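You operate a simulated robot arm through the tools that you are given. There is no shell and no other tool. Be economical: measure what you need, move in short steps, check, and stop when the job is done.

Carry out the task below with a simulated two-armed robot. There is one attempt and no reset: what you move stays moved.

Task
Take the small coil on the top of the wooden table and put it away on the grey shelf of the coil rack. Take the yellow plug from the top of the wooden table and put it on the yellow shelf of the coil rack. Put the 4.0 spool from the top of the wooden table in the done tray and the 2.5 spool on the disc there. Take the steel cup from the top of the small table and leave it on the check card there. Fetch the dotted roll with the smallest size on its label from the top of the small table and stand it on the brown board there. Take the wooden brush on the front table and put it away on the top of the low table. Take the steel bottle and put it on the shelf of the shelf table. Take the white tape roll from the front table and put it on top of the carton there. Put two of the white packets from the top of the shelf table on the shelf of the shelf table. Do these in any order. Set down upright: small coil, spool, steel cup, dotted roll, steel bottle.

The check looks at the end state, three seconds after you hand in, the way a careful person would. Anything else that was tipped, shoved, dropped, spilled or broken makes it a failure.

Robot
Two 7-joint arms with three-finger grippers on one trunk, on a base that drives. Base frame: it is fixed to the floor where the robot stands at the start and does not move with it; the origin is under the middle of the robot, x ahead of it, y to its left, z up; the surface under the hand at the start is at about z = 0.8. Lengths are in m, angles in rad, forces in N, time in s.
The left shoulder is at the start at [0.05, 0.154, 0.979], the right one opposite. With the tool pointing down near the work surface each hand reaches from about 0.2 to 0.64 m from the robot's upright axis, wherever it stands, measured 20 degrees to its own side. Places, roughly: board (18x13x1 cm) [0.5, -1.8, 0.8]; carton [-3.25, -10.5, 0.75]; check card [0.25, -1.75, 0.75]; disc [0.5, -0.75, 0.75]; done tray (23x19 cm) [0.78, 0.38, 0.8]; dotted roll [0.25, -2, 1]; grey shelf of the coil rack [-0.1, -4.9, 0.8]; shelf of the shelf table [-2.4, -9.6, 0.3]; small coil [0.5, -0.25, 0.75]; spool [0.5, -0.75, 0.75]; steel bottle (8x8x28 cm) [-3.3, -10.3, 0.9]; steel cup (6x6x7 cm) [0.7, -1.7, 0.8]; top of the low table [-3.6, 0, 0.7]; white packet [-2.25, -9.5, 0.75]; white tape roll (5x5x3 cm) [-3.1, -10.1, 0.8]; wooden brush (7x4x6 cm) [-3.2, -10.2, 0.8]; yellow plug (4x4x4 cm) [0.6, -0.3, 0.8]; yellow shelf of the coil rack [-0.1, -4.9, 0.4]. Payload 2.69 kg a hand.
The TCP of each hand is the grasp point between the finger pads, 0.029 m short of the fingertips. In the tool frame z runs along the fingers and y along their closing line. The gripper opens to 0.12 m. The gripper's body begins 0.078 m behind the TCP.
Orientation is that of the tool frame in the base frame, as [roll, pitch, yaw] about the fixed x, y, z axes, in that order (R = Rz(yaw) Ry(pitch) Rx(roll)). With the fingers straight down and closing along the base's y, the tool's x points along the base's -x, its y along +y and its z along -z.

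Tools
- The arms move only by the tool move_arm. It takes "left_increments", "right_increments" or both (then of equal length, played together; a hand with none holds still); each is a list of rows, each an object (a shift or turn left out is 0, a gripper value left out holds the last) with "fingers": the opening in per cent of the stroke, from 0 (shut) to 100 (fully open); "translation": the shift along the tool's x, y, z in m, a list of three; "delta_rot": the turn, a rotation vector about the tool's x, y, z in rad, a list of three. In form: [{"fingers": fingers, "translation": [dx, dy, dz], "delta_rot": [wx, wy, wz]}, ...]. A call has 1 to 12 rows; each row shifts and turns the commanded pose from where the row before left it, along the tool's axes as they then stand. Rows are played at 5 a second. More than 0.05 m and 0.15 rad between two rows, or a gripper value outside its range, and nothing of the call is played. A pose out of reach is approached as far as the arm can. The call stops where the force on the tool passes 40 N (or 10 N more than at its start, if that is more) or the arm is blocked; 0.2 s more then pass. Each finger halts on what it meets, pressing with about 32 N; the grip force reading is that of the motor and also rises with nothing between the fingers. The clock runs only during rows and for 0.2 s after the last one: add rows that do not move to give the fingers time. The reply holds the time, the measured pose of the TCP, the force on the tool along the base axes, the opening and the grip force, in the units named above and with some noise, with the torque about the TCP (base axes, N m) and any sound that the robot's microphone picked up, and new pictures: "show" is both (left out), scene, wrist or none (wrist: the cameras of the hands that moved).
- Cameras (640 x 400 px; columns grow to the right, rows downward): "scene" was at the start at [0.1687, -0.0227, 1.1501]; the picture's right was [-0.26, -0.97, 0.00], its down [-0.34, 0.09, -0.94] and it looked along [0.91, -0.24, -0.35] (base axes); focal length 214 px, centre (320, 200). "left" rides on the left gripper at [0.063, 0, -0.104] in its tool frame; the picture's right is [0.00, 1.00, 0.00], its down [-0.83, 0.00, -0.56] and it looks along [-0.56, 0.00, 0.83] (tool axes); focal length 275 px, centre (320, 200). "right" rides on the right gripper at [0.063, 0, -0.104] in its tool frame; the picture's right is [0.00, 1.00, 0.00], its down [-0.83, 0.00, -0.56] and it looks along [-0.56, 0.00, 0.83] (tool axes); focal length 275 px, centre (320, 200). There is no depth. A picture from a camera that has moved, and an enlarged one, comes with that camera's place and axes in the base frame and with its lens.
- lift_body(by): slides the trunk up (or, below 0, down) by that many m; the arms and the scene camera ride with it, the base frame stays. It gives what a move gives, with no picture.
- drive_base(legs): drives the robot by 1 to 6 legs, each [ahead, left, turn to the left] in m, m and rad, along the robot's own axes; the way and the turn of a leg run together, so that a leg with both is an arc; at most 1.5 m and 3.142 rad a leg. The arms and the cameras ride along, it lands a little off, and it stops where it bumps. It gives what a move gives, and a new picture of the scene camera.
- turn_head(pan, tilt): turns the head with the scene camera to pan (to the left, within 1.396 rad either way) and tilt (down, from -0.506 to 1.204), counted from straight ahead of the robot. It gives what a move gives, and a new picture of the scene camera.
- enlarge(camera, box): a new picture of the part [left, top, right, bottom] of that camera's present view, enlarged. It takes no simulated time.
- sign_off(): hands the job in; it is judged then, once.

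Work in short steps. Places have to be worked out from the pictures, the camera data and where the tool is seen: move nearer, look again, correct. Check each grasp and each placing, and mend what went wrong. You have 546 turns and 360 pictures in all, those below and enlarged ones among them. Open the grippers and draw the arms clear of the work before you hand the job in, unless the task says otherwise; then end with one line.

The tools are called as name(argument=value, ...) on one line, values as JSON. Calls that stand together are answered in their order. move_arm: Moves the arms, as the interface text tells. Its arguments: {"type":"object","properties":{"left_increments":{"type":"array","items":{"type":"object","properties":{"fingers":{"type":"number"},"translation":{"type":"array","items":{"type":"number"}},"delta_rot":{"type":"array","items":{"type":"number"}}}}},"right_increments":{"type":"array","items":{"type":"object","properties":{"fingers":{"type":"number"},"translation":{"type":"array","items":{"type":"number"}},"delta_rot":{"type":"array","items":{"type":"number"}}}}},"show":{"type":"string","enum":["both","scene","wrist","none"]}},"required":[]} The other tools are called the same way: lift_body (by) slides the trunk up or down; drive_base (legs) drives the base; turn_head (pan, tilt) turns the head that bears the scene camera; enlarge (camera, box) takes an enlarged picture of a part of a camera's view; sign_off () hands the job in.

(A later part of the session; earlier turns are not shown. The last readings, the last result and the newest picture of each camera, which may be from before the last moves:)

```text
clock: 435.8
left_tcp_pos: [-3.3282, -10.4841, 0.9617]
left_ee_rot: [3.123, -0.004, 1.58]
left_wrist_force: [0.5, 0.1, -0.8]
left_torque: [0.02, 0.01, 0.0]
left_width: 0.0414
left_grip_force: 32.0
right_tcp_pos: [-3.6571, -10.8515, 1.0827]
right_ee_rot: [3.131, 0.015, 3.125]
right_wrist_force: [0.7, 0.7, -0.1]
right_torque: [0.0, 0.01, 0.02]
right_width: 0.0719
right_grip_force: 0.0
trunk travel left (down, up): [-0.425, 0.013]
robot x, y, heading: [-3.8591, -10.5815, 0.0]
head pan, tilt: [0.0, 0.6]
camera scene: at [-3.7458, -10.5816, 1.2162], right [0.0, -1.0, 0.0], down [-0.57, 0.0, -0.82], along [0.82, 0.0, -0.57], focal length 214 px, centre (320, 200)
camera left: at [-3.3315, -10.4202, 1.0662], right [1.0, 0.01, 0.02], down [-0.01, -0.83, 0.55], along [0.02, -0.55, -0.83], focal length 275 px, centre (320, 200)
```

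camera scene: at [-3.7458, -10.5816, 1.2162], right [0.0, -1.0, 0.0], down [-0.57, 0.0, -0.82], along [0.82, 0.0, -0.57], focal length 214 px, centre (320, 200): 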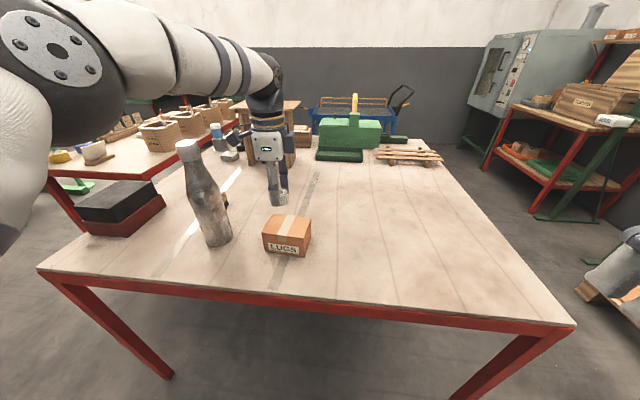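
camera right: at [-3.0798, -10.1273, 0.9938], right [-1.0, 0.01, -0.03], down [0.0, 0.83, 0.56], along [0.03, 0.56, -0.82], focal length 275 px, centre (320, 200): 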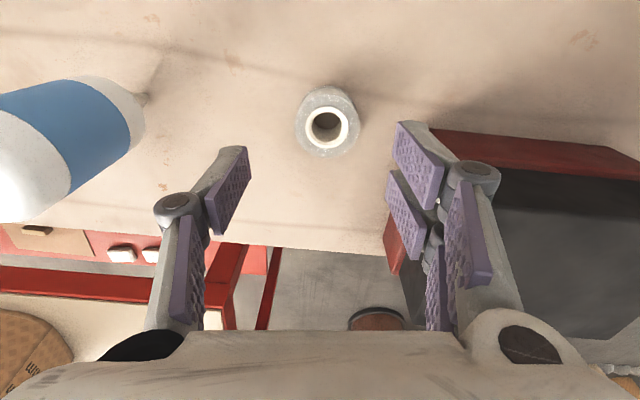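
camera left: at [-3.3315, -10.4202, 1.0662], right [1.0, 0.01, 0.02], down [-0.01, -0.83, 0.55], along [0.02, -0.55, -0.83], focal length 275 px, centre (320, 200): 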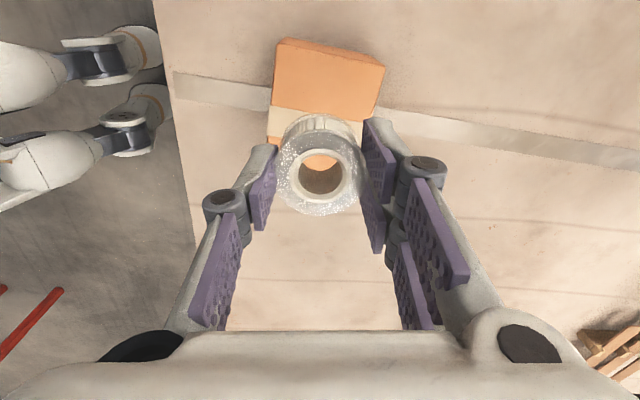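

Nearly centred; shift slightly and lower.

move_arm(left_increments=[{"translation": [-0.008, -0.006, 0.03]}, {"translation": [0, 0, 0.025]}], show="scene")

enlarge(camera="scene", box=[220, 170, 340, 270])

```text
clock: 436.4
left_tcp_pos: [-3.3354, -10.4907, 0.9065]
left_ee_rot: [3.12, -0.003, 1.585]
left_wrist_force: [-0.7, -0.1, 0.5]
left_torque: [0.01, 0.03, -0.01]
left_width: 0.0417
left_grip_force: 32.0
right_tcp_pos: [-3.6594, -10.8508, 1.0839]
right_ee_rot: [3.13, 0.013, 3.128]
right_wrist_force: [-0.6, 0.0, -0.1]
right_torque: [-0.01, 0.0, -0.04]
right_width: 0.0717
right_grip_force: 0.2
trunk travel left (down, up): [-0.425, 0.013]
robot x, y, heading: [-3.8518, -10.5839, 0.005]
head pan, tilt: [0.0, 0.6]
camera scene: at [-3.7464, -10.5813, 1.2163], right [0.0, -1.0, 0.0], down [-0.57, 0.0, -0.82], along [0.82, 0.0, -0.57], focal length 214 px, centre (320, 200)
```

scene: 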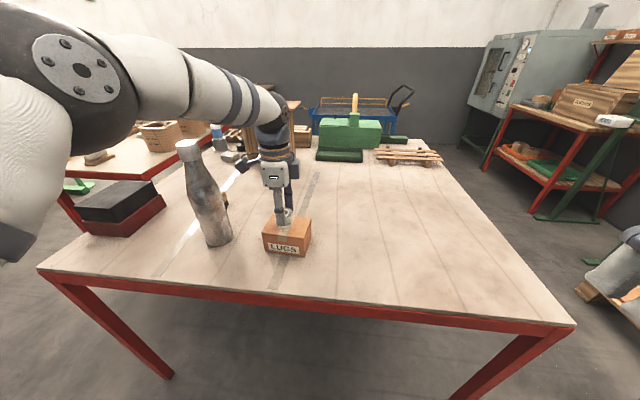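

```text
4.00 times, centred on (280, 220) of scene
camera zoom: at [-3.7464, -10.5813, 1.2163], right [0.0, -1.0, 0.0], down [-0.57, 0.0, -0.82], along [0.82, 0.0, -0.57], focal length 858 px, centre (480, 120)
```

zoom: 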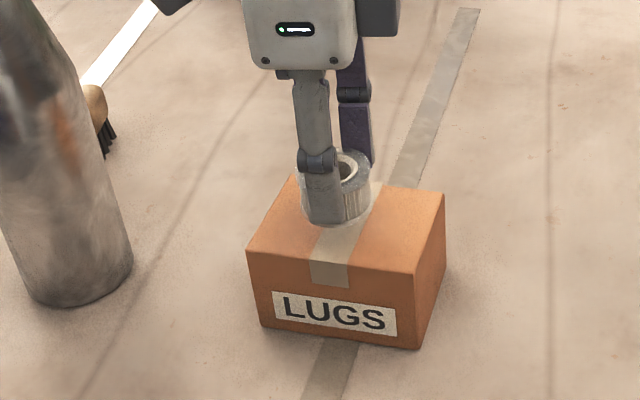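

Tape is over the carton's top. Lower until contact.

move_arm(left_increments=[{"translation": [0, 0, 0.006]}, {"translation": [0, 0, 0.004]}, {"translation": [0, 0, 0.003]}], show="none")

move_arm(left_increments=[{"translation": [0, 0, 0.003]}, {"translation": [0, 0, 0.002]}], show="none")

```text
clock: 437.2
left_tcp_pos: [-3.3343, -10.4897, 0.8949]
left_ee_rot: [3.121, -0.002, 1.582]
left_wrist_force: [0.8, -0.4, -0.7]
left_torque: [0.01, -0.01, -0.03]
left_width: 0.0414
left_grip_force: 32.0
right_tcp_pos: [-3.6582, -10.8517, 1.0846]
right_ee_rot: [3.128, 0.016, 3.125]
right_wrist_force: [0.2, 0.2, 0.4]
right_torque: [0.02, 0.01, -0.01]
right_width: 0.0718
right_grip_force: 0.1
trunk travel left (down, up): [-0.425, 0.013]
robot x, y, heading: [-3.857, -10.5843, 0.003]
head pan, tilt: [0.0, 0.6]
```

```text
clock: 437.8
left_tcp_pos: [-3.3347, -10.4896, 0.8905]
left_ee_rot: [3.122, -0.002, 1.581]
left_wrist_force: [-0.1, -0.4, -0.4]
left_torque: [0.0, 0.0, -0.01]
left_width: 0.0412
left_grip_force: 31.8
right_tcp_pos: [-3.6589, -10.8517, 1.0838]
right_ee_rot: [3.13, 0.014, 3.127]
right_wrist_force: [1.0, 0.2, 0.1]
right_torque: [0.0, -0.03, 0.01]
right_width: 0.0722
right_grip_force: 0.1
trunk travel left (down, up): [-0.425, 0.013]
robot x, y, heading: [-3.8557, -10.5834, 0.004]
head pan, tilt: [0.0, 0.6]
```

move_arm(left_increments=[{"translation": [0, 0, 0.003]}, {"translation": [0, 0, 0.002]}], show="none")

move_arm(left_increments=[{"translation": [0, 0, 0.002]}, {"translation": [0, 0, 0.002]}], show="none")

enlarge(camera="scene", box=[220, 170, 340, 270])

```text
clock: 438.4
left_tcp_pos: [-3.3338, -10.4895, 0.8886]
left_ee_rot: [3.112, -0.001, 1.581]
left_wrist_force: [-0.8, -1.1, 23.4]
left_torque: [-0.24, 0.23, 0.05]
left_width: 0.042
left_grip_force: 31.5
right_tcp_pos: [-3.6603, -10.8501, 1.0849]
right_ee_rot: [3.128, 0.019, 3.126]
right_wrist_force: [-0.1, -0.5, 0.5]
right_torque: [0.02, 0.0, -0.01]
right_width: 0.0719
right_grip_force: 0.1
trunk travel left (down, up): [-0.425, 0.013]
robot x, y, heading: [-3.8552, -10.5818, 0.002]
head pan, tilt: [0.0, 0.6]
```

```text
clock: 439.0
left_tcp_pos: [-3.334, -10.489, 0.8804]
left_ee_rot: [3.116, -0.003, 1.581]
left_wrist_force: [7.1, -2.4, 23.1]
left_torque: [-0.07, -0.1, 0.05]
left_width: 0.0419
left_grip_force: 31.9
right_tcp_pos: [-3.6603, -10.8514, 1.0839]
right_ee_rot: [3.129, 0.017, 3.125]
right_wrist_force: [0.0, -0.6, 0.0]
right_torque: [-0.02, 0.03, -0.02]
right_width: 0.0719
right_grip_force: 0.1
trunk travel left (down, up): [-0.425, 0.013]
robot x, y, heading: [-3.8548, -10.5835, 0.005]
head pan, tilt: [0.0, 0.6]
```

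```text
4.00 times, centred on (280, 220) of scene
camera zoom: at [-3.7474, -10.5821, 1.2165], right [0.0, -1.0, 0.0], down [-0.56, 0.0, -0.83], along [0.83, 0.0, -0.56], focal length 858 px, centre (480, 120)
```

zoom: 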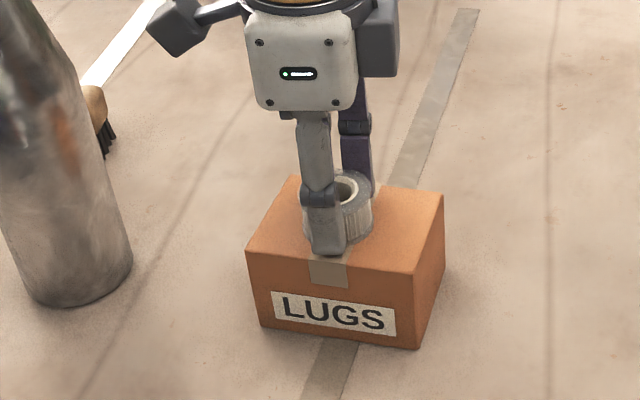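

Tape rests on the carton. Ease up 3 mm, open, and rise.

move_arm(left_increments=[{"translation": [0, 0, -0.004]}, {"fingers": 50}, {"fingers": 60}, {"translation": [0, 0, -0.04]}, {"translation": [0, 0, -0.04]}, {"translation": [0, 0, -0.04]}, {"translation": [0, 0, -0.03]}], show="wrist")

enlarge(camera="scene", box=[160, 120, 340, 270])

```text
clock: 440.6
left_tcp_pos: [-3.3342, -10.4905, 1.0346]
left_ee_rot: [3.121, -0.003, 1.583]
left_wrist_force: [1.2, -0.4, 0.2]
left_torque: [-0.02, 0.02, 0.0]
left_width: 0.0722
left_grip_force: 0.1
right_tcp_pos: [-3.658, -10.8516, 1.0815]
right_ee_rot: [3.13, 0.014, 3.128]
right_wrist_force: [0.5, 0.0, 0.5]
right_torque: [0.0, 0.01, 0.02]
right_width: 0.072
right_grip_force: 0.0
trunk travel left (down, up): [-0.425, 0.013]
robot x, y, heading: [-3.8562, -10.5812, 0.005]
head pan, tilt: [0.0, 0.6]
camera left: at [-3.3373, -10.4279, 1.1393], right [1.0, 0.01, 0.02], down [-0.01, -0.83, 0.55], along [0.02, -0.55, -0.83], focal length 275 px, centre (320, 200)
```

left: 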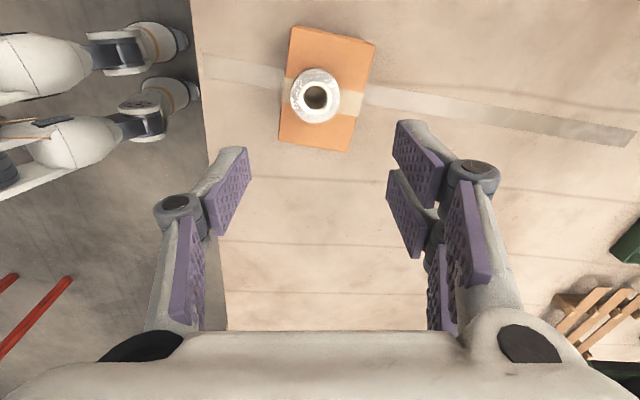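

```text
2.67 times, centred on (250, 195) of scene
camera zoom: at [-3.7465, -10.5816, 1.2163], right [0.0, -1.0, 0.0], down [-0.56, 0.0, -0.83], along [0.83, 0.0, -0.56], focal length 572 px, centre (507, 213)
```

zoom: 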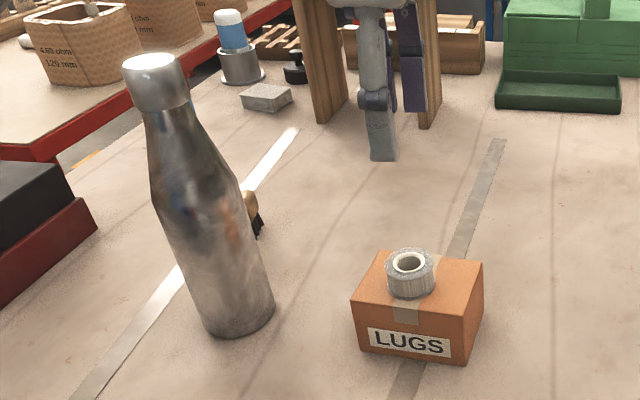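

The tape sits neatly on the carton. Next the bottle, side-gripped by the left hand: retract and turn the hand back first.

move_arm(left_increments=[{"translation": [0, -0.045, 0]}, {"translation": [0, -0.045, 0]}, {"translation": [0, -0.045, 0]}, {"translation": [0, -0.04, 0]}, {"delta_rot": [0, 0, -0.145], "fingers": 100}, {"delta_rot": [0, 0, -0.145]}, {"delta_rot": [0, 0, -0.145]}, {"delta_rot": [0, 0, -0.145]}, {"delta_rot": [0, 0, -0.145]}, {"delta_rot": [0, 0, -0.145]}, {"delta_rot": [0, 0, -0.145]}, {"delta_rot": [0, 0, -0.145]}], show="none")

move_arm(left_increments=[{"delta_rot": [0, 0, -0.145]}, {"delta_rot": [0, 0, -0.145]}, {"delta_rot": [0, 0, -0.12]}, {"delta_rot": [0, -0.15, 0]}, {"delta_rot": [0, -0.15, 0]}, {"delta_rot": [0, -0.15, 0]}, {"delta_rot": [0, -0.15, 0]}], show="scene")

```text
clock: 443.2
left_tcp_pos: [-3.5124, -10.4916, 1.0298]
left_ee_rot: [3.129, 0.019, 2.744]
left_wrist_force: [0.0, 0.2, 0.8]
left_torque: [-0.02, 0.04, -0.02]
left_width: 0.12
left_grip_force: 0.0
right_tcp_pos: [-3.6591, -10.8512, 1.0829]
right_ee_rot: [3.13, 0.014, 3.126]
right_wrist_force: [-0.3, 0.6, -0.5]
right_torque: [-0.02, 0.0, 0.02]
right_width: 0.072
right_grip_force: 0.1
trunk travel left (down, up): [-0.425, 0.013]
robot x, y, heading: [-3.8578, -10.5842, 0.007]
head pan, tilt: [0.0, 0.6]
```

```text
clock: 444.8
left_tcp_pos: [-3.5131, -10.4914, 1.0301]
left_ee_rot: [3.139, 0.623, -3.132]
left_wrist_force: [-0.7, 0.2, -0.1]
left_torque: [-0.02, 0.0, 0.01]
left_width: 0.1197
left_grip_force: 0.1
right_tcp_pos: [-3.659, -10.85, 1.0829]
right_ee_rot: [3.129, 0.015, 3.127]
right_wrist_force: [0.6, 0.3, 0.8]
right_torque: [0.01, -0.03, 0.01]
right_width: 0.072
right_grip_force: 0.0
trunk travel left (down, up): [-0.425, 0.013]
robot x, y, heading: [-3.8584, -10.5834, 0.01]
head pan, tilt: [0.0, 0.6]
camera scene: at [-3.7467, -10.5815, 1.2164], right [0.0, -1.0, 0.0], down [-0.56, 0.0, -0.83], along [0.83, 0.0, -0.56], focal length 214 px, centre (320, 200)
```

scene: 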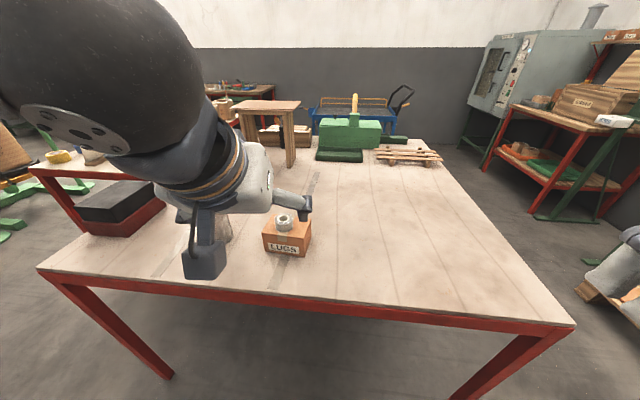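

Shift the base left 20 cm to line the hand up with the bottle and tilt further, lowering the hand.

drive_base(legs=[[-0.05, 0.2, -0.008]])

move_arm(left_increments=[{"delta_rot": [0, -0.15, 0], "translation": [0.012, 0, 0.016]}, {"delta_rot": [0, -0.15, 0], "translation": [0.015, 0, 0.015]}, {"delta_rot": [0, -0.15, 0], "translation": [0.016, 0, 0.013]}, {"delta_rot": [0, -0.13, 0], "translation": [0.018, 0, 0.01]}], show="both")

```text
clock: 447.0
left_tcp_pos: [-3.5615, -10.2916, 1.0291]
left_ee_rot: [3.138, 0.619, -3.138]
left_wrist_force: [-0.4, -0.3, -0.3]
left_torque: [0.0, 0.01, 0.0]
left_width: 0.1201
left_grip_force: 0.1
right_tcp_pos: [-3.7105, -10.6498, 1.0828]
right_ee_rot: [3.129, 0.012, 3.12]
right_wrist_force: [0.3, -0.8, 0.0]
right_torque: [-0.01, 0.0, 0.02]
right_width: 0.072
right_grip_force: 0.0
trunk travel left (down, up): [-0.425, 0.013]
robot x, y, heading: [-3.904, -10.3738, -0.006]
head pan, tilt: [0.0, 0.6]
camera scene: at [-3.7966, -10.3801, 1.2164], right [0.0, -1.0, 0.0], down [-0.56, 0.0, -0.83], along [0.83, 0.0, -0.56], focal length 214 px, centre (320, 200)
```

scene: 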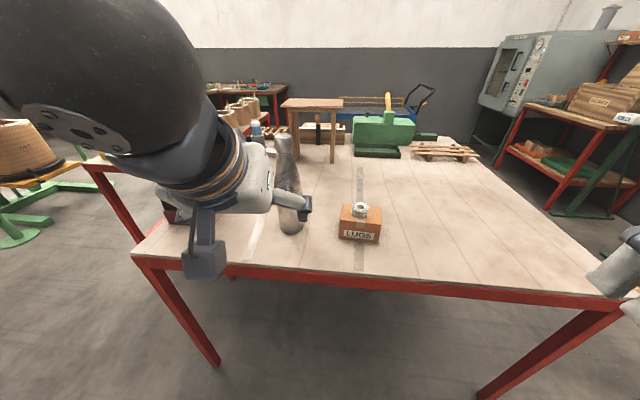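

```text
clock: 448.0
left_tcp_pos: [-3.528, -10.3231, 0.9535]
left_ee_rot: [3.129, 1.202, 3.135]
left_wrist_force: [0.5, -0.1, 0.6]
left_torque: [-0.01, 0.01, 0.01]
left_width: 0.1201
left_grip_force: 0.1
left hand out of reach, approached as far as the arm can: row 2, 3, 4
right_tcp_pos: [-3.7111, -10.6509, 1.0837]
right_ee_rot: [3.129, 0.013, 3.122]
right_wrist_force: [0.1, -0.1, 0.1]
right_torque: [0.01, -0.01, 0.0]
right_width: 0.0721
right_grip_force: 0.1
trunk travel left (down, up): [-0.425, 0.013]
robot x, y, heading: [-3.907, -10.3798, -0.001]
head pan, tilt: [0.0, 0.6]
camera scene: at [-3.7962, -10.3808, 1.2163], right [0.0, -1.0, 0.0], down [-0.57, 0.0, -0.82], along [0.82, 0.0, -0.57], focal length 214 px, centre (320, 200)
camera left: at [-3.6493, -10.3231, 0.9316], right [0.0, 1.0, 0.01], down [-0.22, -0.01, 0.98], along [0.98, 0.0, 0.22], focal length 275 px, centre (320, 200)
```

scene: 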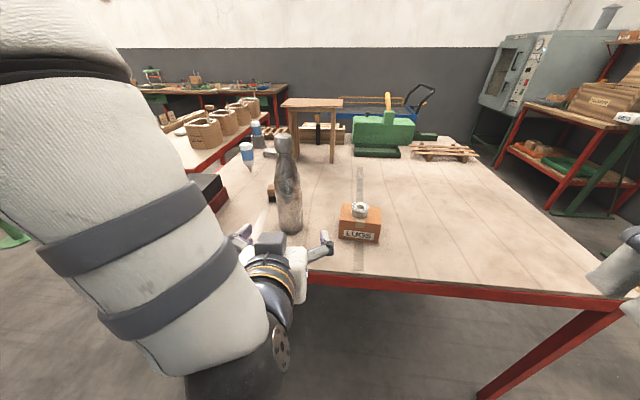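
left: 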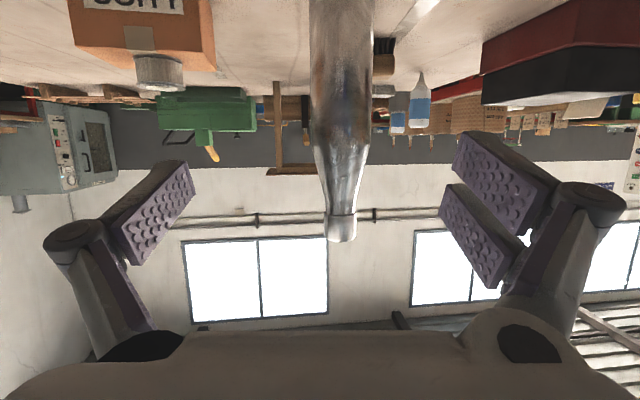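

Hand is horizontal at bottle height; bottle is 2.5 cm to the left. Lower to grip height z≈0.885 and align.

move_arm(left_increments=[{"translation": [0.0317, 0.0125, 0.0123]}, {"translation": [0.0317, 0.0125, 0.0123]}], show="wrist")

```text
clock: 448.6
left_tcp_pos: [-3.5287, -10.2984, 0.8841]
left_ee_rot: [3.135, 1.202, 3.141]
left_wrist_force: [-0.7, 0.9, -0.3]
left_torque: [0.02, -0.02, 0.0]
left_width: 0.12
left_grip_force: 0.2
right_tcp_pos: [-3.7089, -10.6512, 1.082]
right_ee_rot: [3.129, 0.013, 3.121]
right_wrist_force: [-0.3, -0.1, 0.3]
right_torque: [-0.01, 0.01, -0.02]
right_width: 0.072
right_grip_force: 0.1
trunk travel left (down, up): [-0.425, 0.013]
robot x, y, heading: [-3.9033, -10.3787, 0.001]
head pan, tilt: [0.0, 0.6]
camera left: at [-3.6488, -10.2978, 0.8626], right [0.0, 1.0, 0.01], down [-0.22, -0.01, 0.98], along [0.98, 0.0, 0.22], focal length 275 px, centre (320, 200)
```

left: 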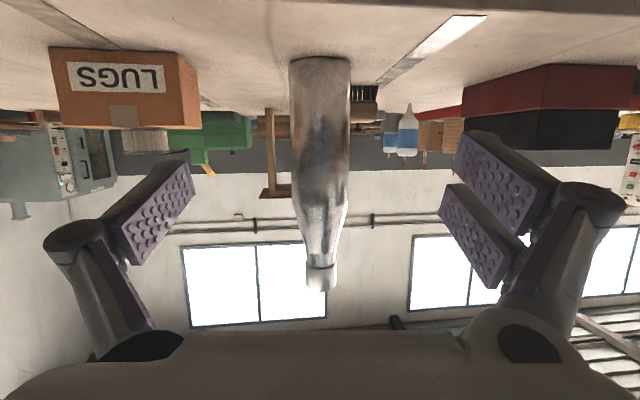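

Bottle centred. Drive 16 cm forward, then finish with the arm.

drive_base(legs=[[0.16, 0, 0]])

enlarge(camera="left", box=[0, 0, 640, 400])

```text
clock: 450.0
left_tcp_pos: [-3.3709, -10.2987, 0.8843]
left_ee_rot: [3.134, 1.2, 3.136]
left_wrist_force: [-0.4, -0.2, -0.4]
left_torque: [0.02, -0.01, 0.04]
left_width: 0.1199
left_grip_force: 0.1
right_tcp_pos: [-3.5514, -10.6512, 1.0829]
right_ee_rot: [3.129, 0.014, 3.118]
right_wrist_force: [0.2, -0.3, 0.0]
right_torque: [-0.03, -0.01, 0.0]
right_width: 0.0721
right_grip_force: 0.1
trunk travel left (down, up): [-0.425, 0.013]
robot x, y, heading: [-3.7479, -10.38, -0.004]
head pan, tilt: [0.0, 0.6]
camera scene: at [-3.638, -10.3809, 1.2163], right [0.0, -1.0, 0.0], down [-0.57, 0.0, -0.82], along [0.82, 0.0, -0.57], focal length 214 px, centre (320, 200)
```

scene: 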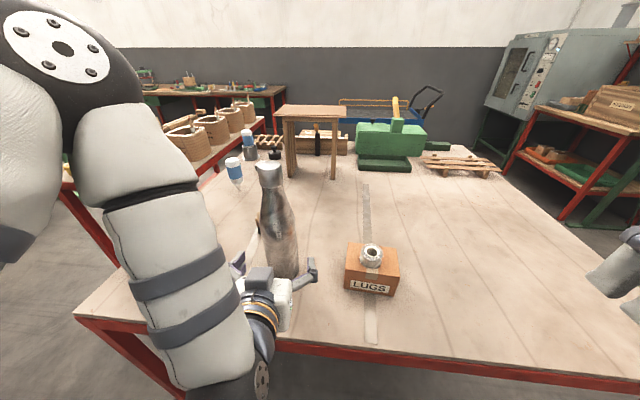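

```text
1.00 times, centred on (320, 200) of left (not enlarged: the box is as wide or as high as the picture)
camera zoom: at [-3.4904, -10.2984, 0.8628], right [0.0, 1.0, 0.01], down [-0.22, -0.01, 0.98], along [0.98, 0.0, 0.22], focal length 275 px, centre (320, 200)
```

zoom: 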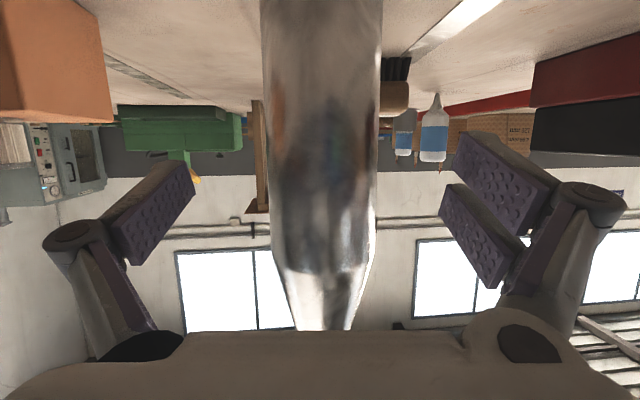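

Advance the last 5.5 cm and grip.

move_arm(left_increments=[{"translation": [-0.01, 0, 0.0256]}, {"translation": [-0.01, 0, 0.0256]}, {"fingers": 75}, {"fingers": 55}, {"fingers": 50}, {"fingers": 50}], show="wrist")

```text
clock: 451.4
left_tcp_pos: [-3.3145, -10.297, 0.8839]
left_ee_rot: [3.131, 1.203, 3.137]
left_wrist_force: [-0.5, 3.2, 0.7]
left_torque: [0.19, -0.21, 0.09]
left_width: 0.0705
left_grip_force: 31.9
right_tcp_pos: [-3.5529, -10.6517, 1.0837]
right_ee_rot: [3.129, 0.014, 3.118]
right_wrist_force: [-0.1, -0.8, -0.4]
right_torque: [-0.05, 0.01, -0.02]
right_width: 0.0719
right_grip_force: 0.1
trunk travel left (down, up): [-0.425, 0.013]
robot x, y, heading: [-3.7509, -10.3806, -0.006]
head pan, tilt: [0.0, 0.6]
camera left: at [-3.4352, -10.2976, 0.8626], right [0.0, 1.0, 0.01], down [-0.22, -0.01, 0.98], along [0.98, 0.0, 0.22], focal length 275 px, centre (320, 200)
```

left: 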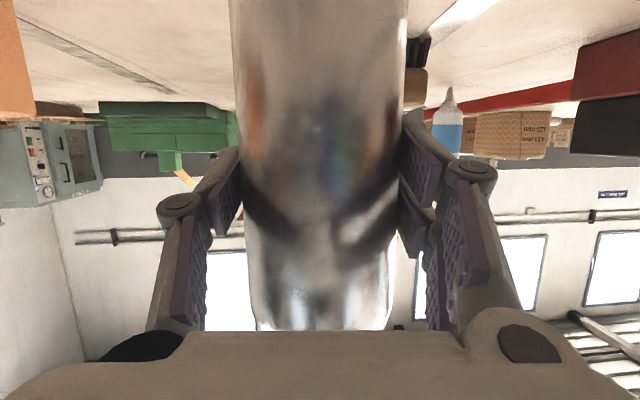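

Gripped (7.0 cm). Lift vertically.

move_arm(left_increments=[{"translation": [-0.0186, 0, -0.0072]}, {"translation": [-0.0233, 0, -0.009]}, {"translation": [-0.0233, 0, -0.009]}], show="scene")

```text
clock: 452.2
left_tcp_pos: [-3.3148, -10.2992, 0.9539]
left_ee_rot: [3.132, 1.199, 3.136]
left_wrist_force: [0.0, -1.0, -5.9]
left_torque: [0.02, 0.09, 0.0]
left_width: 0.0705
left_grip_force: 32.3
right_tcp_pos: [-3.5535, -10.6523, 1.0834]
right_ee_rot: [3.129, 0.013, 3.119]
right_wrist_force: [-0.1, 0.5, -0.7]
right_torque: [0.0, 0.01, 0.02]
right_width: 0.072
right_grip_force: 0.0
trunk travel left (down, up): [-0.425, 0.013]
robot x, y, heading: [-3.7461, -10.3802, -0.004]
head pan, tilt: [0.0, 0.6]
camera scene: at [-3.6388, -10.3808, 1.2164], right [0.0, -1.0, 0.0], down [-0.56, 0.0, -0.83], along [0.83, 0.0, -0.56], focal length 214 px, centre (320, 200)
```

scene: 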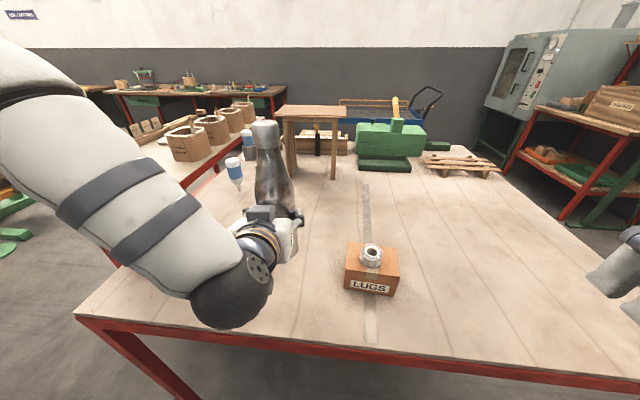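

Bottle is up (~0.6 kg). Swing it to the left and a bit higher to free the brush for the right hand.

move_arm(left_increments=[{"translation": [-0.028, 0, -0.011]}, {"translation": [-0.028, 0, -0.011]}, {"translation": [0, 0.045, 0]}, {"translation": [0, 0.045, 0]}, {"translation": [0, 0.045, 0]}, {"translation": [0, 0.045, 0]}, {"translation": [0, 0.045, 0]}, {"translation": [0, 0.04, 0]}], show="none")

```text
clock: 454.0
left_tcp_pos: [-3.3045, -10.0354, 1.0156]
left_ee_rot: [3.136, 1.201, 3.14]
left_wrist_force: [-0.4, 0.2, -6.1]
left_torque: [0.03, 0.04, -0.05]
left_width: 0.0705
left_grip_force: 31.6
left hand out of reach, approached as far as the arm can: row 4, 5
right_tcp_pos: [-3.5532, -10.6511, 1.0846]
right_ee_rot: [3.129, 0.015, 3.12]
right_wrist_force: [-0.2, 0.5, 0.4]
right_torque: [-0.01, 0.01, 0.0]
right_width: 0.0722
right_grip_force: 0.1
trunk travel left (down, up): [-0.425, 0.013]
robot x, y, heading: [-3.7474, -10.3796, -0.005]
head pan, tilt: [0.0, 0.6]
```

Drive to (−3.63,−10.2) and move the right hand above the brush.

drive_base(legs=[[0.11, 0.19, 0.005]])

move_arm(right_increments=[{"translation": [-0.035, 0.03, 0.01], "fingers": 100}, {"translation": [-0.035, 0.03, 0.01]}, {"translation": [-0.035, 0.03, 0.015]}, {"translation": [-0.035, 0.03, 0.015]}, {"translation": [-0.035, 0.03, 0.015]}, {"translation": [-0.035, 0.03, 0.015]}, {"translation": [-0.035, 0.03, 0.015]}], show="wrist")

```text
clock: 456.1
left_tcp_pos: [-3.1951, -9.8446, 1.0166]
left_ee_rot: [3.132, 1.202, -3.141]
left_wrist_force: [-0.4, -0.2, -5.2]
left_torque: [-0.04, 0.07, -0.02]
left_width: 0.0707
left_grip_force: 32.0
right_tcp_pos: [-3.44, -10.4591, 1.0842]
right_ee_rot: [3.129, 0.013, 3.122]
right_wrist_force: [-0.4, 0.5, -0.1]
right_torque: [0.0, 0.03, 0.02]
right_width: 0.0723
right_grip_force: 0.1
trunk travel left (down, up): [-0.425, 0.013]
robot x, y, heading: [-3.6373, -10.1932, 0.002]
head pan, tilt: [0.0, 0.6]
camera scene: at [-3.5279, -10.1897, 1.2163], right [0.0, -1.0, 0.0], down [-0.57, 0.0, -0.82], along [0.82, 0.0, -0.57], focal length 214 px, centre (320, 200)
```

scene: 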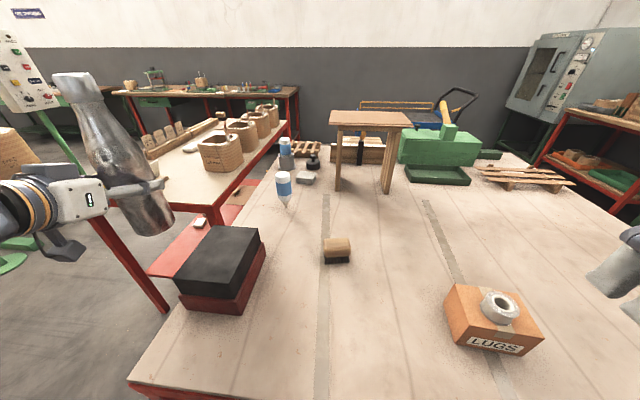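

```text
clock: 457.7
left_tcp_pos: [-3.1932, -9.8447, 1.0153]
left_ee_rot: [3.134, 1.198, -3.141]
left_wrist_force: [-0.2, 0.3, -5.3]
left_torque: [-0.02, 0.08, -0.01]
left_width: 0.0706
left_grip_force: 32.1
right_tcp_pos: [-3.191, -10.2525, 0.9913]
right_ee_rot: [3.13, 0.014, 3.123]
right_wrist_force: [-0.2, 0.1, -0.7]
right_torque: [-0.01, 0.04, -0.01]
right_width: 0.1201
right_grip_force: 0.1
trunk travel left (down, up): [-0.425, 0.013]
robot x, y, heading: [-3.6338, -10.1925, 0.002]
head pan, tilt: [0.0, 0.6]
camera right: at [-3.2557, -10.2521, 1.0942], right [0.01, 1.0, 0.01], down [0.82, -0.02, 0.57], along [0.57, 0.0, -0.82], focal length 275 px, centre (320, 200)
```

right: 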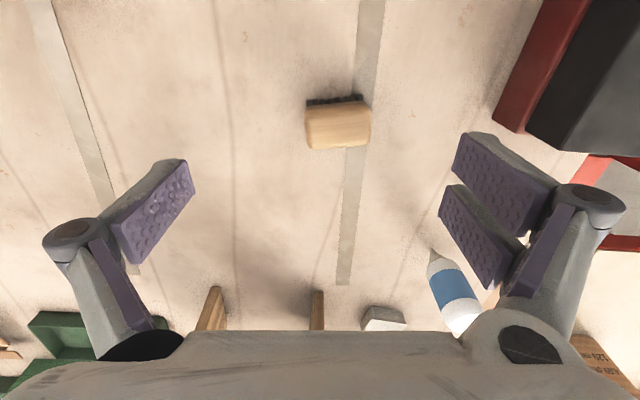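

Brush at (−3.163,−10.233). Align, descend, grip.

move_arm(right_increments=[{"translation": [-0.028, 0.019, 0.02]}, {"translation": [0, 0, 0.04]}, {"translation": [0, 0, 0.04]}, {"translation": [0, 0, 0.03]}], show="wrist")

```text
clock: 458.7
left_tcp_pos: [-3.1942, -9.8445, 1.016]
left_ee_rot: [3.134, 1.201, 3.14]
left_wrist_force: [0.0, 0.3, -6.5]
left_torque: [0.04, 0.07, 0.04]
left_width: 0.0708
left_grip_force: 32.4
right_tcp_pos: [-3.1618, -10.2349, 0.863]
right_ee_rot: [3.13, 0.014, 3.123]
right_wrist_force: [-1.2, 0.4, 0.4]
right_torque: [0.02, 0.0, 0.02]
right_width: 0.1202
right_grip_force: 0.1
trunk travel left (down, up): [-0.425, 0.013]
robot x, y, heading: [-3.64, -10.1897, -0.004]
head pan, tilt: [0.0, 0.6]
camera right: at [-3.2262, -10.2353, 0.9658], right [0.01, 1.0, 0.01], down [0.82, -0.02, 0.57], along [0.57, 0.0, -0.82], focal length 275 px, centre (320, 200)
```

right: 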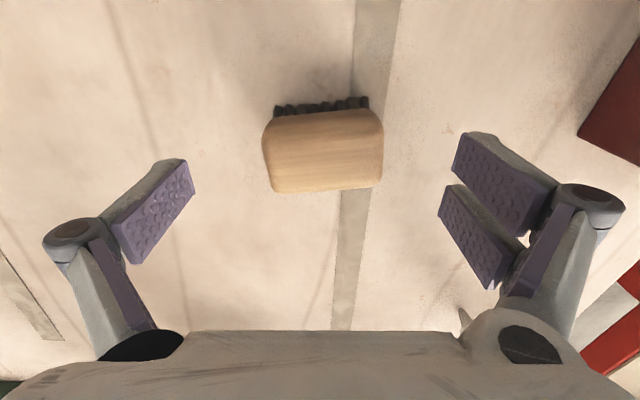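

move_arm(right_increments=[{"translation": [0.008, 0.001, 0.012]}, {"translation": [0, 0, 0.013]}, {"fingers": 60}, {"fingers": 45}, {"fingers": 40}, {"fingers": 40}], show="wrist")

```text
clock: 460.1
left_tcp_pos: [-3.1946, -9.8442, 1.0163]
left_ee_rot: [3.131, 1.2, 3.14]
left_wrist_force: [0.5, -0.1, -5.3]
left_torque: [0.01, 0.07, 0.02]
left_width: 0.0705
left_grip_force: 31.8
right_tcp_pos: [-3.169, -10.2329, 0.8402]
right_ee_rot: [3.129, 0.014, 3.122]
right_wrist_force: [1.2, 0.1, 3.3]
right_torque: [-0.06, 0.03, -0.02]
right_width: 0.0655
right_grip_force: 31.6
trunk travel left (down, up): [-0.425, 0.013]
robot x, y, heading: [-3.6345, -10.1902, -0.001]
head pan, tilt: [0.0, 0.6]
camera right: at [-3.2334, -10.233, 0.9425], right [0.01, 1.0, 0.01], down [0.82, -0.02, 0.57], along [0.57, 0.0, -0.82], focal length 275 px, centre (320, 200)
```

right: 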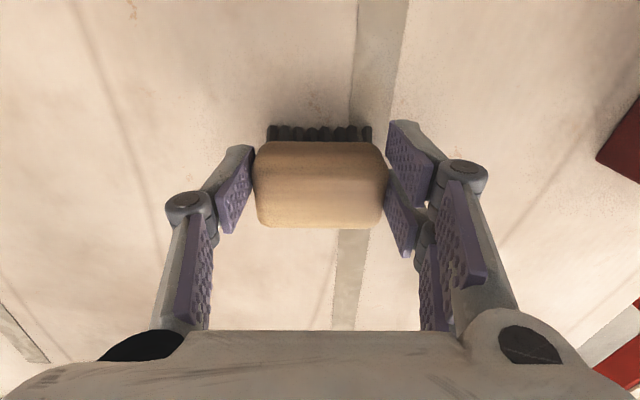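

Brush held (6.6 cm). Lift, retract, then back off and turn to face −y.

move_arm(right_increments=[{"translation": [0, 0, -0.04]}, {"translation": [0, 0, -0.04]}, {"translation": [0, 0, -0.04]}, {"translation": [0, 0, -0.04]}, {"translation": [0.03, -0.03, -0.02]}, {"translation": [0.03, -0.035, 0]}, {"translation": [0.03, -0.035, 0]}, {"translation": [0.02, -0.035, 0]}], show="none")

drive_base(legs=[[-0.42, 0, 0], [0, 0, -1.571]])

```text
clock: 461.9
left_tcp_pos: [-3.195, -9.8446, 1.0151]
left_ee_rot: [3.132, 1.2, 3.139]
left_wrist_force: [-0.5, -0.3, -5.5]
left_torque: [0.01, 0.06, 0.03]
left_width: 0.0706
left_grip_force: 32.5
right_tcp_pos: [-3.2844, -10.3672, 1.0158]
right_ee_rot: [3.13, 0.015, 3.123]
right_wrist_force: [-0.4, 0.2, -0.7]
right_torque: [0.03, -0.02, 0.02]
right_width: 0.0652
right_grip_force: 31.8
trunk travel left (down, up): [-0.425, 0.013]
robot x, y, heading: [-3.6395, -10.1899, -0.002]
head pan, tilt: [0.0, 0.6]
```

```text
clock: 468.2
left_tcp_pos: [-3.6907, -10.6184, 1.0164]
left_ee_rot: [3.133, 1.202, 1.613]
left_wrist_force: [1.0, 0.0, -6.1]
left_torque: [0.05, 0.0, 0.01]
left_width: 0.0704
left_grip_force: 31.8
right_tcp_pos: [-4.216, -10.5515, 1.0164]
right_ee_rot: [3.13, 0.013, 1.595]
right_wrist_force: [-0.4, -1.1, -0.7]
right_torque: [0.0, -0.01, 0.02]
right_width: 0.0654
right_grip_force: 31.9
trunk travel left (down, up): [-0.425, 0.013]
robot x, y, heading: [-4.0548, -10.1883, -1.525]
head pan, tilt: [0.0, 0.6]
camera scene: at [-4.0488, -10.297, 1.2163], right [-1.0, -0.04, 0.0], down [-0.02, 0.56, -0.82], along [0.04, -0.82, -0.57], focal length 214 px, centre (320, 200)
```

scene: 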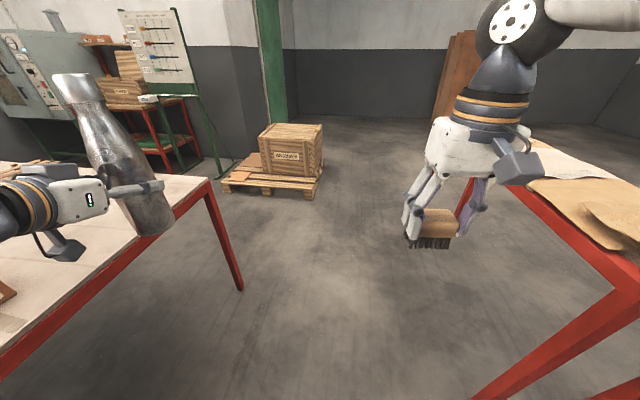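

Reverse along the earlier route: back up, strafe left, back again, strafe to the shelf table's front.

drive_base(legs=[[-0.87, 0, -0.046], [0, 0.68, 0], [-0.45, 0, 0], [0, 0.5, 0]])

```text
clock: 480.0
left_tcp_pos: [-3.0618, -9.3372, 1.0156]
left_ee_rot: [3.136, 1.195, 1.587]
left_wrist_force: [0.6, -0.3, -5.9]
left_torque: [0.07, 0.0, -0.02]
left_width: 0.0707
left_grip_force: 32.2
right_tcp_pos: [-3.5858, -9.2554, 1.0164]
right_ee_rot: [3.129, 0.017, 1.567]
right_wrist_force: [0.0, 0.0, -0.9]
right_torque: [-0.01, -0.03, 0.01]
right_width: 0.0654
right_grip_force: 31.9
trunk travel left (down, up): [-0.425, 0.013]
robot x, y, heading: [-3.4144, -8.9014, -1.557]
head pan, tilt: [0.0, 0.6]
stopped in leg 3: the robot was blocked; the commanded pose is now the measured one
camera scene: at [-3.4115, -9.0056, 1.2165], right [-1.0, -0.02, 0.0], down [-0.01, 0.56, -0.83], along [0.01, -0.83, -0.56], focal length 214 px, centre (320, 200)
```

scene: 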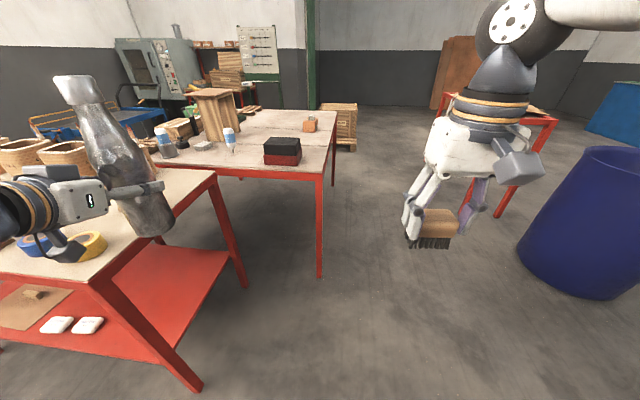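

Blocked backwards again, so stay at this y: go slightly forward, strafe left to x≈−2.97, then back a little.

drive_base(legs=[[0.03, 0, -0.013], [0, 0.44, 0], [-0.15, 0, 0]])

```text
clock: 485.3
left_tcp_pos: [-2.6316, -9.2209, 1.0165]
left_ee_rot: [3.134, 1.2, 1.57]
left_wrist_force: [1.1, 0.8, -6.1]
left_torque: [0.04, -0.01, -0.01]
left_width: 0.0703
left_grip_force: 32.3
right_tcp_pos: [-3.1545, -9.1329, 1.0162]
right_ee_rot: [3.129, 0.015, 1.552]
right_wrist_force: [0.6, 0.7, -1.1]
right_torque: [-0.01, 0.01, 0.01]
right_width: 0.0654
right_grip_force: 32.1
trunk travel left (down, up): [-0.425, 0.013]
robot x, y, heading: [-2.9756, -8.7803, -1.571]
head pan, tilt: [0.0, 0.6]
camera scene: at [-2.9763, -8.8846, 1.2164], right [-1.0, 0.0, 0.0], down [0.0, 0.56, -0.83], along [0.0, -0.83, -0.56], focal length 214 px, centre (320, 200)
```

scene: 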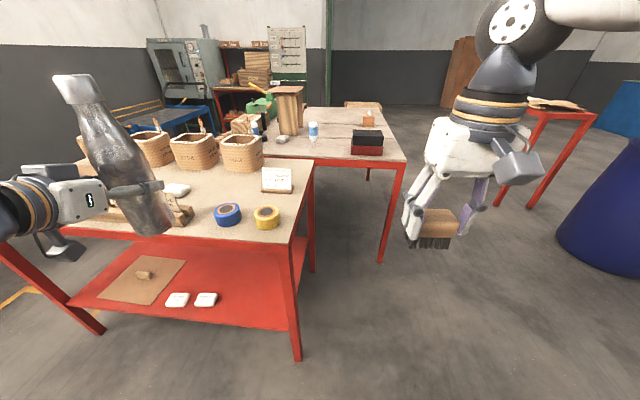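

Back a touch more, then lower the trunk.

drive_base(legs=[[-0.07, 0.03, 0]])

lift_body(by=-0.4)

```text
clock: 486.4
left_tcp_pos: [-2.6014, -9.1518, 1.0162]
left_ee_rot: [3.135, 1.197, 1.569]
left_wrist_force: [0.0, 1.1, -6.5]
left_torque: [0.04, 0.02, 0.02]
left_width: 0.0707
left_grip_force: 32.1
right_tcp_pos: [-3.1237, -9.0624, 1.0156]
right_ee_rot: [3.129, 0.014, 1.551]
right_wrist_force: [0.0, 0.9, -1.6]
right_torque: [-0.03, 0.0, 0.03]
right_width: 0.0653
right_grip_force: 31.7
trunk travel left (down, up): [-0.425, 0.013]
robot x, y, heading: [-2.9481, -8.7098, -1.569]
head pan, tilt: [0.0, 0.6]
camera scene: at [-2.9461, -8.8154, 1.2164], right [-1.0, 0.0, 0.0], down [0.0, 0.56, -0.83], along [0.0, -0.83, -0.56], focal length 214 px, centre (320, 200)
```

scene: 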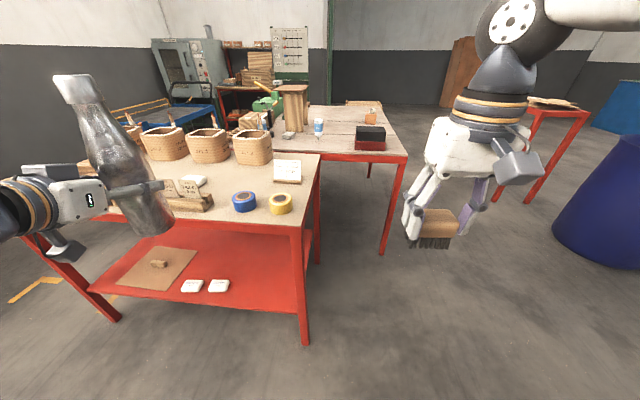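

```text
clock: 490.2
left_tcp_pos: [-2.6015, -9.188, 0.4731]
left_ee_rot: [3.136, 0.832, 1.572]
left_wrist_force: [-0.6, -0.4, -6.1]
left_torque: [0.08, 0.01, 0.02]
left_width: 0.0709
left_grip_force: 31.8
right_tcp_pos: [-3.1252, -9.0645, 0.6163]
right_ee_rot: [3.129, 0.014, 1.553]
right_wrist_force: [-0.2, 0.3, -1.6]
right_torque: [0.03, 0.02, 0.0]
right_width: 0.0653
right_grip_force: 31.5
trunk travel left (down, up): [-0.025, 0.413]
robot x, y, heading: [-2.9479, -8.706, -1.574]
head pan, tilt: [0.0, 0.6]
```

The left hand tipped by 0.37 rad during lowering; restore its angle so the bottle is upright, raising slightly.

move_arm(left_increments=[{"delta_rot": [0, -0.15, 0]}, {"delta_rot": [0, -0.15, 0]}, {"delta_rot": [0, -0.067, 0]}], show="scene")

```text
clock: 491.0
left_tcp_pos: [-2.5793, -9.193, 0.4796]
left_ee_rot: [3.133, 1.196, 1.567]
left_wrist_force: [0.6, 0.3, -5.2]
left_torque: [0.08, -0.02, 0.03]
left_width: 0.0705
left_grip_force: 31.7
left hand out of reach, approached as far as the arm can: row 1, 2, 3
right_tcp_pos: [-3.1243, -9.0639, 0.6151]
right_ee_rot: [3.13, 0.013, 1.552]
right_wrist_force: [0.1, 0.6, -0.7]
right_torque: [-0.02, 0.01, -0.01]
right_width: 0.0652
right_grip_force: 32.1
trunk travel left (down, up): [-0.025, 0.413]
robot x, y, heading: [-2.9498, -8.7067, -1.569]
head pan, tilt: [0.0, 0.6]
camera scene: at [-2.9466, -8.9778, 0.7815], right [-1.0, 0.0, 0.0], down [0.0, 0.57, -0.82], along [0.0, -0.82, -0.57], focal length 214 px, centre (320, 200)
```

scene: 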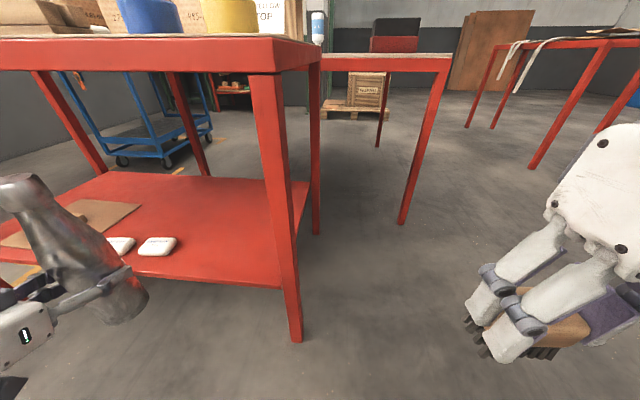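

Upright again. Shift right 5 cm and drive forward 25 cm to bring the bottle over the shelf.

drive_base(legs=[[0, -0.05, 0], [0.25, 0, 0]])

enlarge(camera="left", box=[0, 0, 640, 400])

```text
clock: 493.5
left_tcp_pos: [-2.6302, -9.4447, 0.4816]
left_ee_rot: [3.133, 1.193, 1.56]
left_wrist_force: [0.3, 0.4, -6.2]
left_torque: [0.05, 0.02, 0.03]
left_width: 0.0706
left_grip_force: 32.2
right_tcp_pos: [-3.176, -9.3126, 0.6159]
right_ee_rot: [3.129, 0.014, 1.549]
right_wrist_force: [0.4, 0.6, -1.4]
right_torque: [-0.02, -0.02, -0.04]
right_width: 0.0651
right_grip_force: 31.5
trunk travel left (down, up): [-0.025, 0.413]
robot x, y, heading: [-2.997, -8.9589, -1.573]
head pan, tilt: [0.0, 0.6]
camera scene: at [-2.9976, -9.2277, 0.7816], right [-1.0, 0.0, 0.0], down [0.0, 0.57, -0.82], along [0.0, -0.82, -0.57], focal length 214 px, centre (320, 200)
```

scene: 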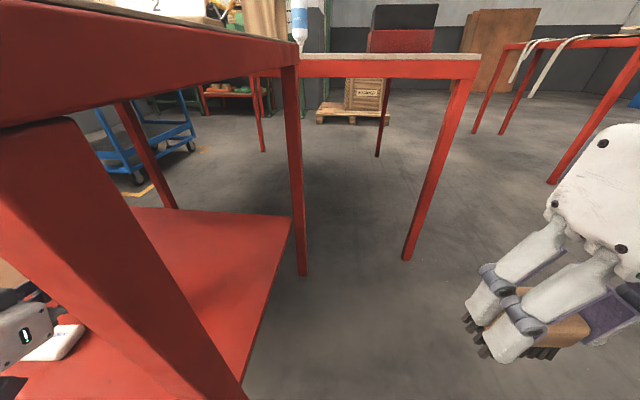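

```text
1.00 times, centred on (320, 200) of left (not enlarged: the box is as wide or as high as the picture)
camera zoom: at [-2.6304, -9.3236, 0.4613], right [1.0, -0.01, 0.01], down [-0.01, 0.21, 0.98], along [-0.01, -0.98, 0.21], focal length 275 px, centre (320, 200)
```

zoom: 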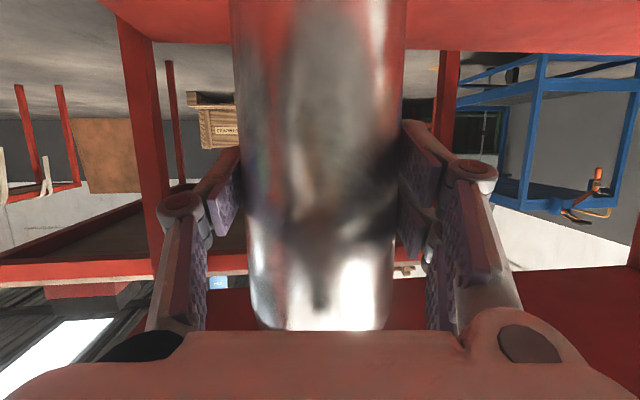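

Bottle is between the legs over the shelf. Lower it vertically.

move_arm(left_increments=[{"translation": [0.0373, 0, 0.0145]}, {"translation": [0.0233, 0, 0.009]}], show="none")

move_arm(left_increments=[{"translation": [0.0047, 0, 0.0018]}, {"translation": [0.0047, 0, 0.0018]}], show="none")

```text
clock: 494.1
left_tcp_pos: [-2.6067, -9.4275, 0.4364]
left_ee_rot: [3.136, 1.192, 1.561]
left_wrist_force: [0.5, 0.1, -6.4]
left_torque: [0.06, -0.01, 0.03]
left_width: 0.0706
left_grip_force: 32.1
left hand out of reach, approached as far as the arm can: row 1, 2
right_tcp_pos: [-3.1754, -9.3113, 0.6154]
right_ee_rot: [3.13, 0.015, 1.546]
right_wrist_force: [0.6, 0.0, -1.5]
right_torque: [0.02, -0.01, 0.01]
right_width: 0.0651
right_grip_force: 32.2
trunk travel left (down, up): [-0.025, 0.413]
robot x, y, heading: [-2.9995, -8.9583, -1.577]
head pan, tilt: [0.0, 0.6]
```

```text
clock: 494.7
left_tcp_pos: [-2.6049, -9.4241, 0.4294]
left_ee_rot: [3.14, 1.191, 1.561]
left_wrist_force: [-0.6, -0.1, -6.0]
left_torque: [0.02, -0.01, -0.01]
left_width: 0.0706
left_grip_force: 31.8
left hand out of reach, approached as far as the arm can: row 2
right_tcp_pos: [-3.1764, -9.3131, 0.6159]
right_ee_rot: [3.128, 0.015, 1.549]
right_wrist_force: [-0.1, 0.6, -0.5]
right_torque: [0.02, -0.01, 0.01]
right_width: 0.0653
right_grip_force: 31.8
trunk travel left (down, up): [-0.025, 0.413]
robot x, y, heading: [-2.9987, -8.9617, -1.572]
head pan, tilt: [0.0, 0.6]
```

Arm is near a limit; use the trunk for the last bit.

lift_body(by=-0.02)

```text
clock: 495.4
left_tcp_pos: [-2.6035, -9.4208, 0.4106]
left_ee_rot: [3.138, 1.193, 1.56]
left_wrist_force: [-0.2, -0.8, -5.5]
left_torque: [0.05, -0.02, -0.01]
left_width: 0.0706
left_grip_force: 32.1
right_tcp_pos: [-3.1767, -9.3126, 0.5961]
right_ee_rot: [3.129, 0.016, 1.547]
right_wrist_force: [0.2, -0.3, -0.8]
right_torque: [-0.02, 0.0, -0.02]
right_width: 0.0652
right_grip_force: 31.6
trunk travel left (down, up): [-0.005, 0.433]
robot x, y, heading: [-2.9999, -8.9629, -1.575]
head pan, tilt: [0.0, 0.6]
```

move_arm(left_increments=[{"translation": [0.0027, 0, 0.0097]}, {"translation": [0.0027, 0, 0.0097]}], show="none")

move_arm(left_increments=[{"translation": [0.0027, 0, 0.0097]}], show="none")

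```text
clock: 495.9
left_tcp_pos: [-2.5942, -9.4281, 0.4061]
left_ee_rot: [-3.14, 1.187, 1.559]
left_wrist_force: [-0.3, 0.4, -6.5]
left_torque: [0.08, 0.0, -0.01]
left_width: 0.0708
left_grip_force: 32.1
left hand out of reach, approached as far as the arm can: row 1, 2
right_tcp_pos: [-3.176, -9.3126, 0.5962]
right_ee_rot: [3.129, 0.014, 1.548]
right_wrist_force: [-0.2, 0.3, -0.3]
right_torque: [0.01, -0.03, -0.02]
right_width: 0.0653
right_grip_force: 31.7
trunk travel left (down, up): [-0.005, 0.433]
robot x, y, heading: [-3.0005, -8.9566, -1.575]
head pan, tilt: [0.0, 0.6]
```

```text
clock: 496.4
left_tcp_pos: [-2.5898, -9.4308, 0.4043]
left_ee_rot: [-3.139, 1.189, 1.561]
left_wrist_force: [0.2, -0.6, -7.3]
left_torque: [0.07, 0.0, 0.0]
left_width: 0.0704
left_grip_force: 32.4
left hand out of reach, approached as far as the arm can: row 1
right_tcp_pos: [-3.1749, -9.3134, 0.5972]
right_ee_rot: [3.13, 0.015, 1.548]
right_wrist_force: [0.2, 0.3, -1.0]
right_torque: [0.03, 0.0, -0.02]
right_width: 0.0651
right_grip_force: 32.2
trunk travel left (down, up): [-0.005, 0.433]
robot x, y, heading: [-3.0, -8.9598, -1.573]
head pan, tilt: [0.0, 0.6]
```

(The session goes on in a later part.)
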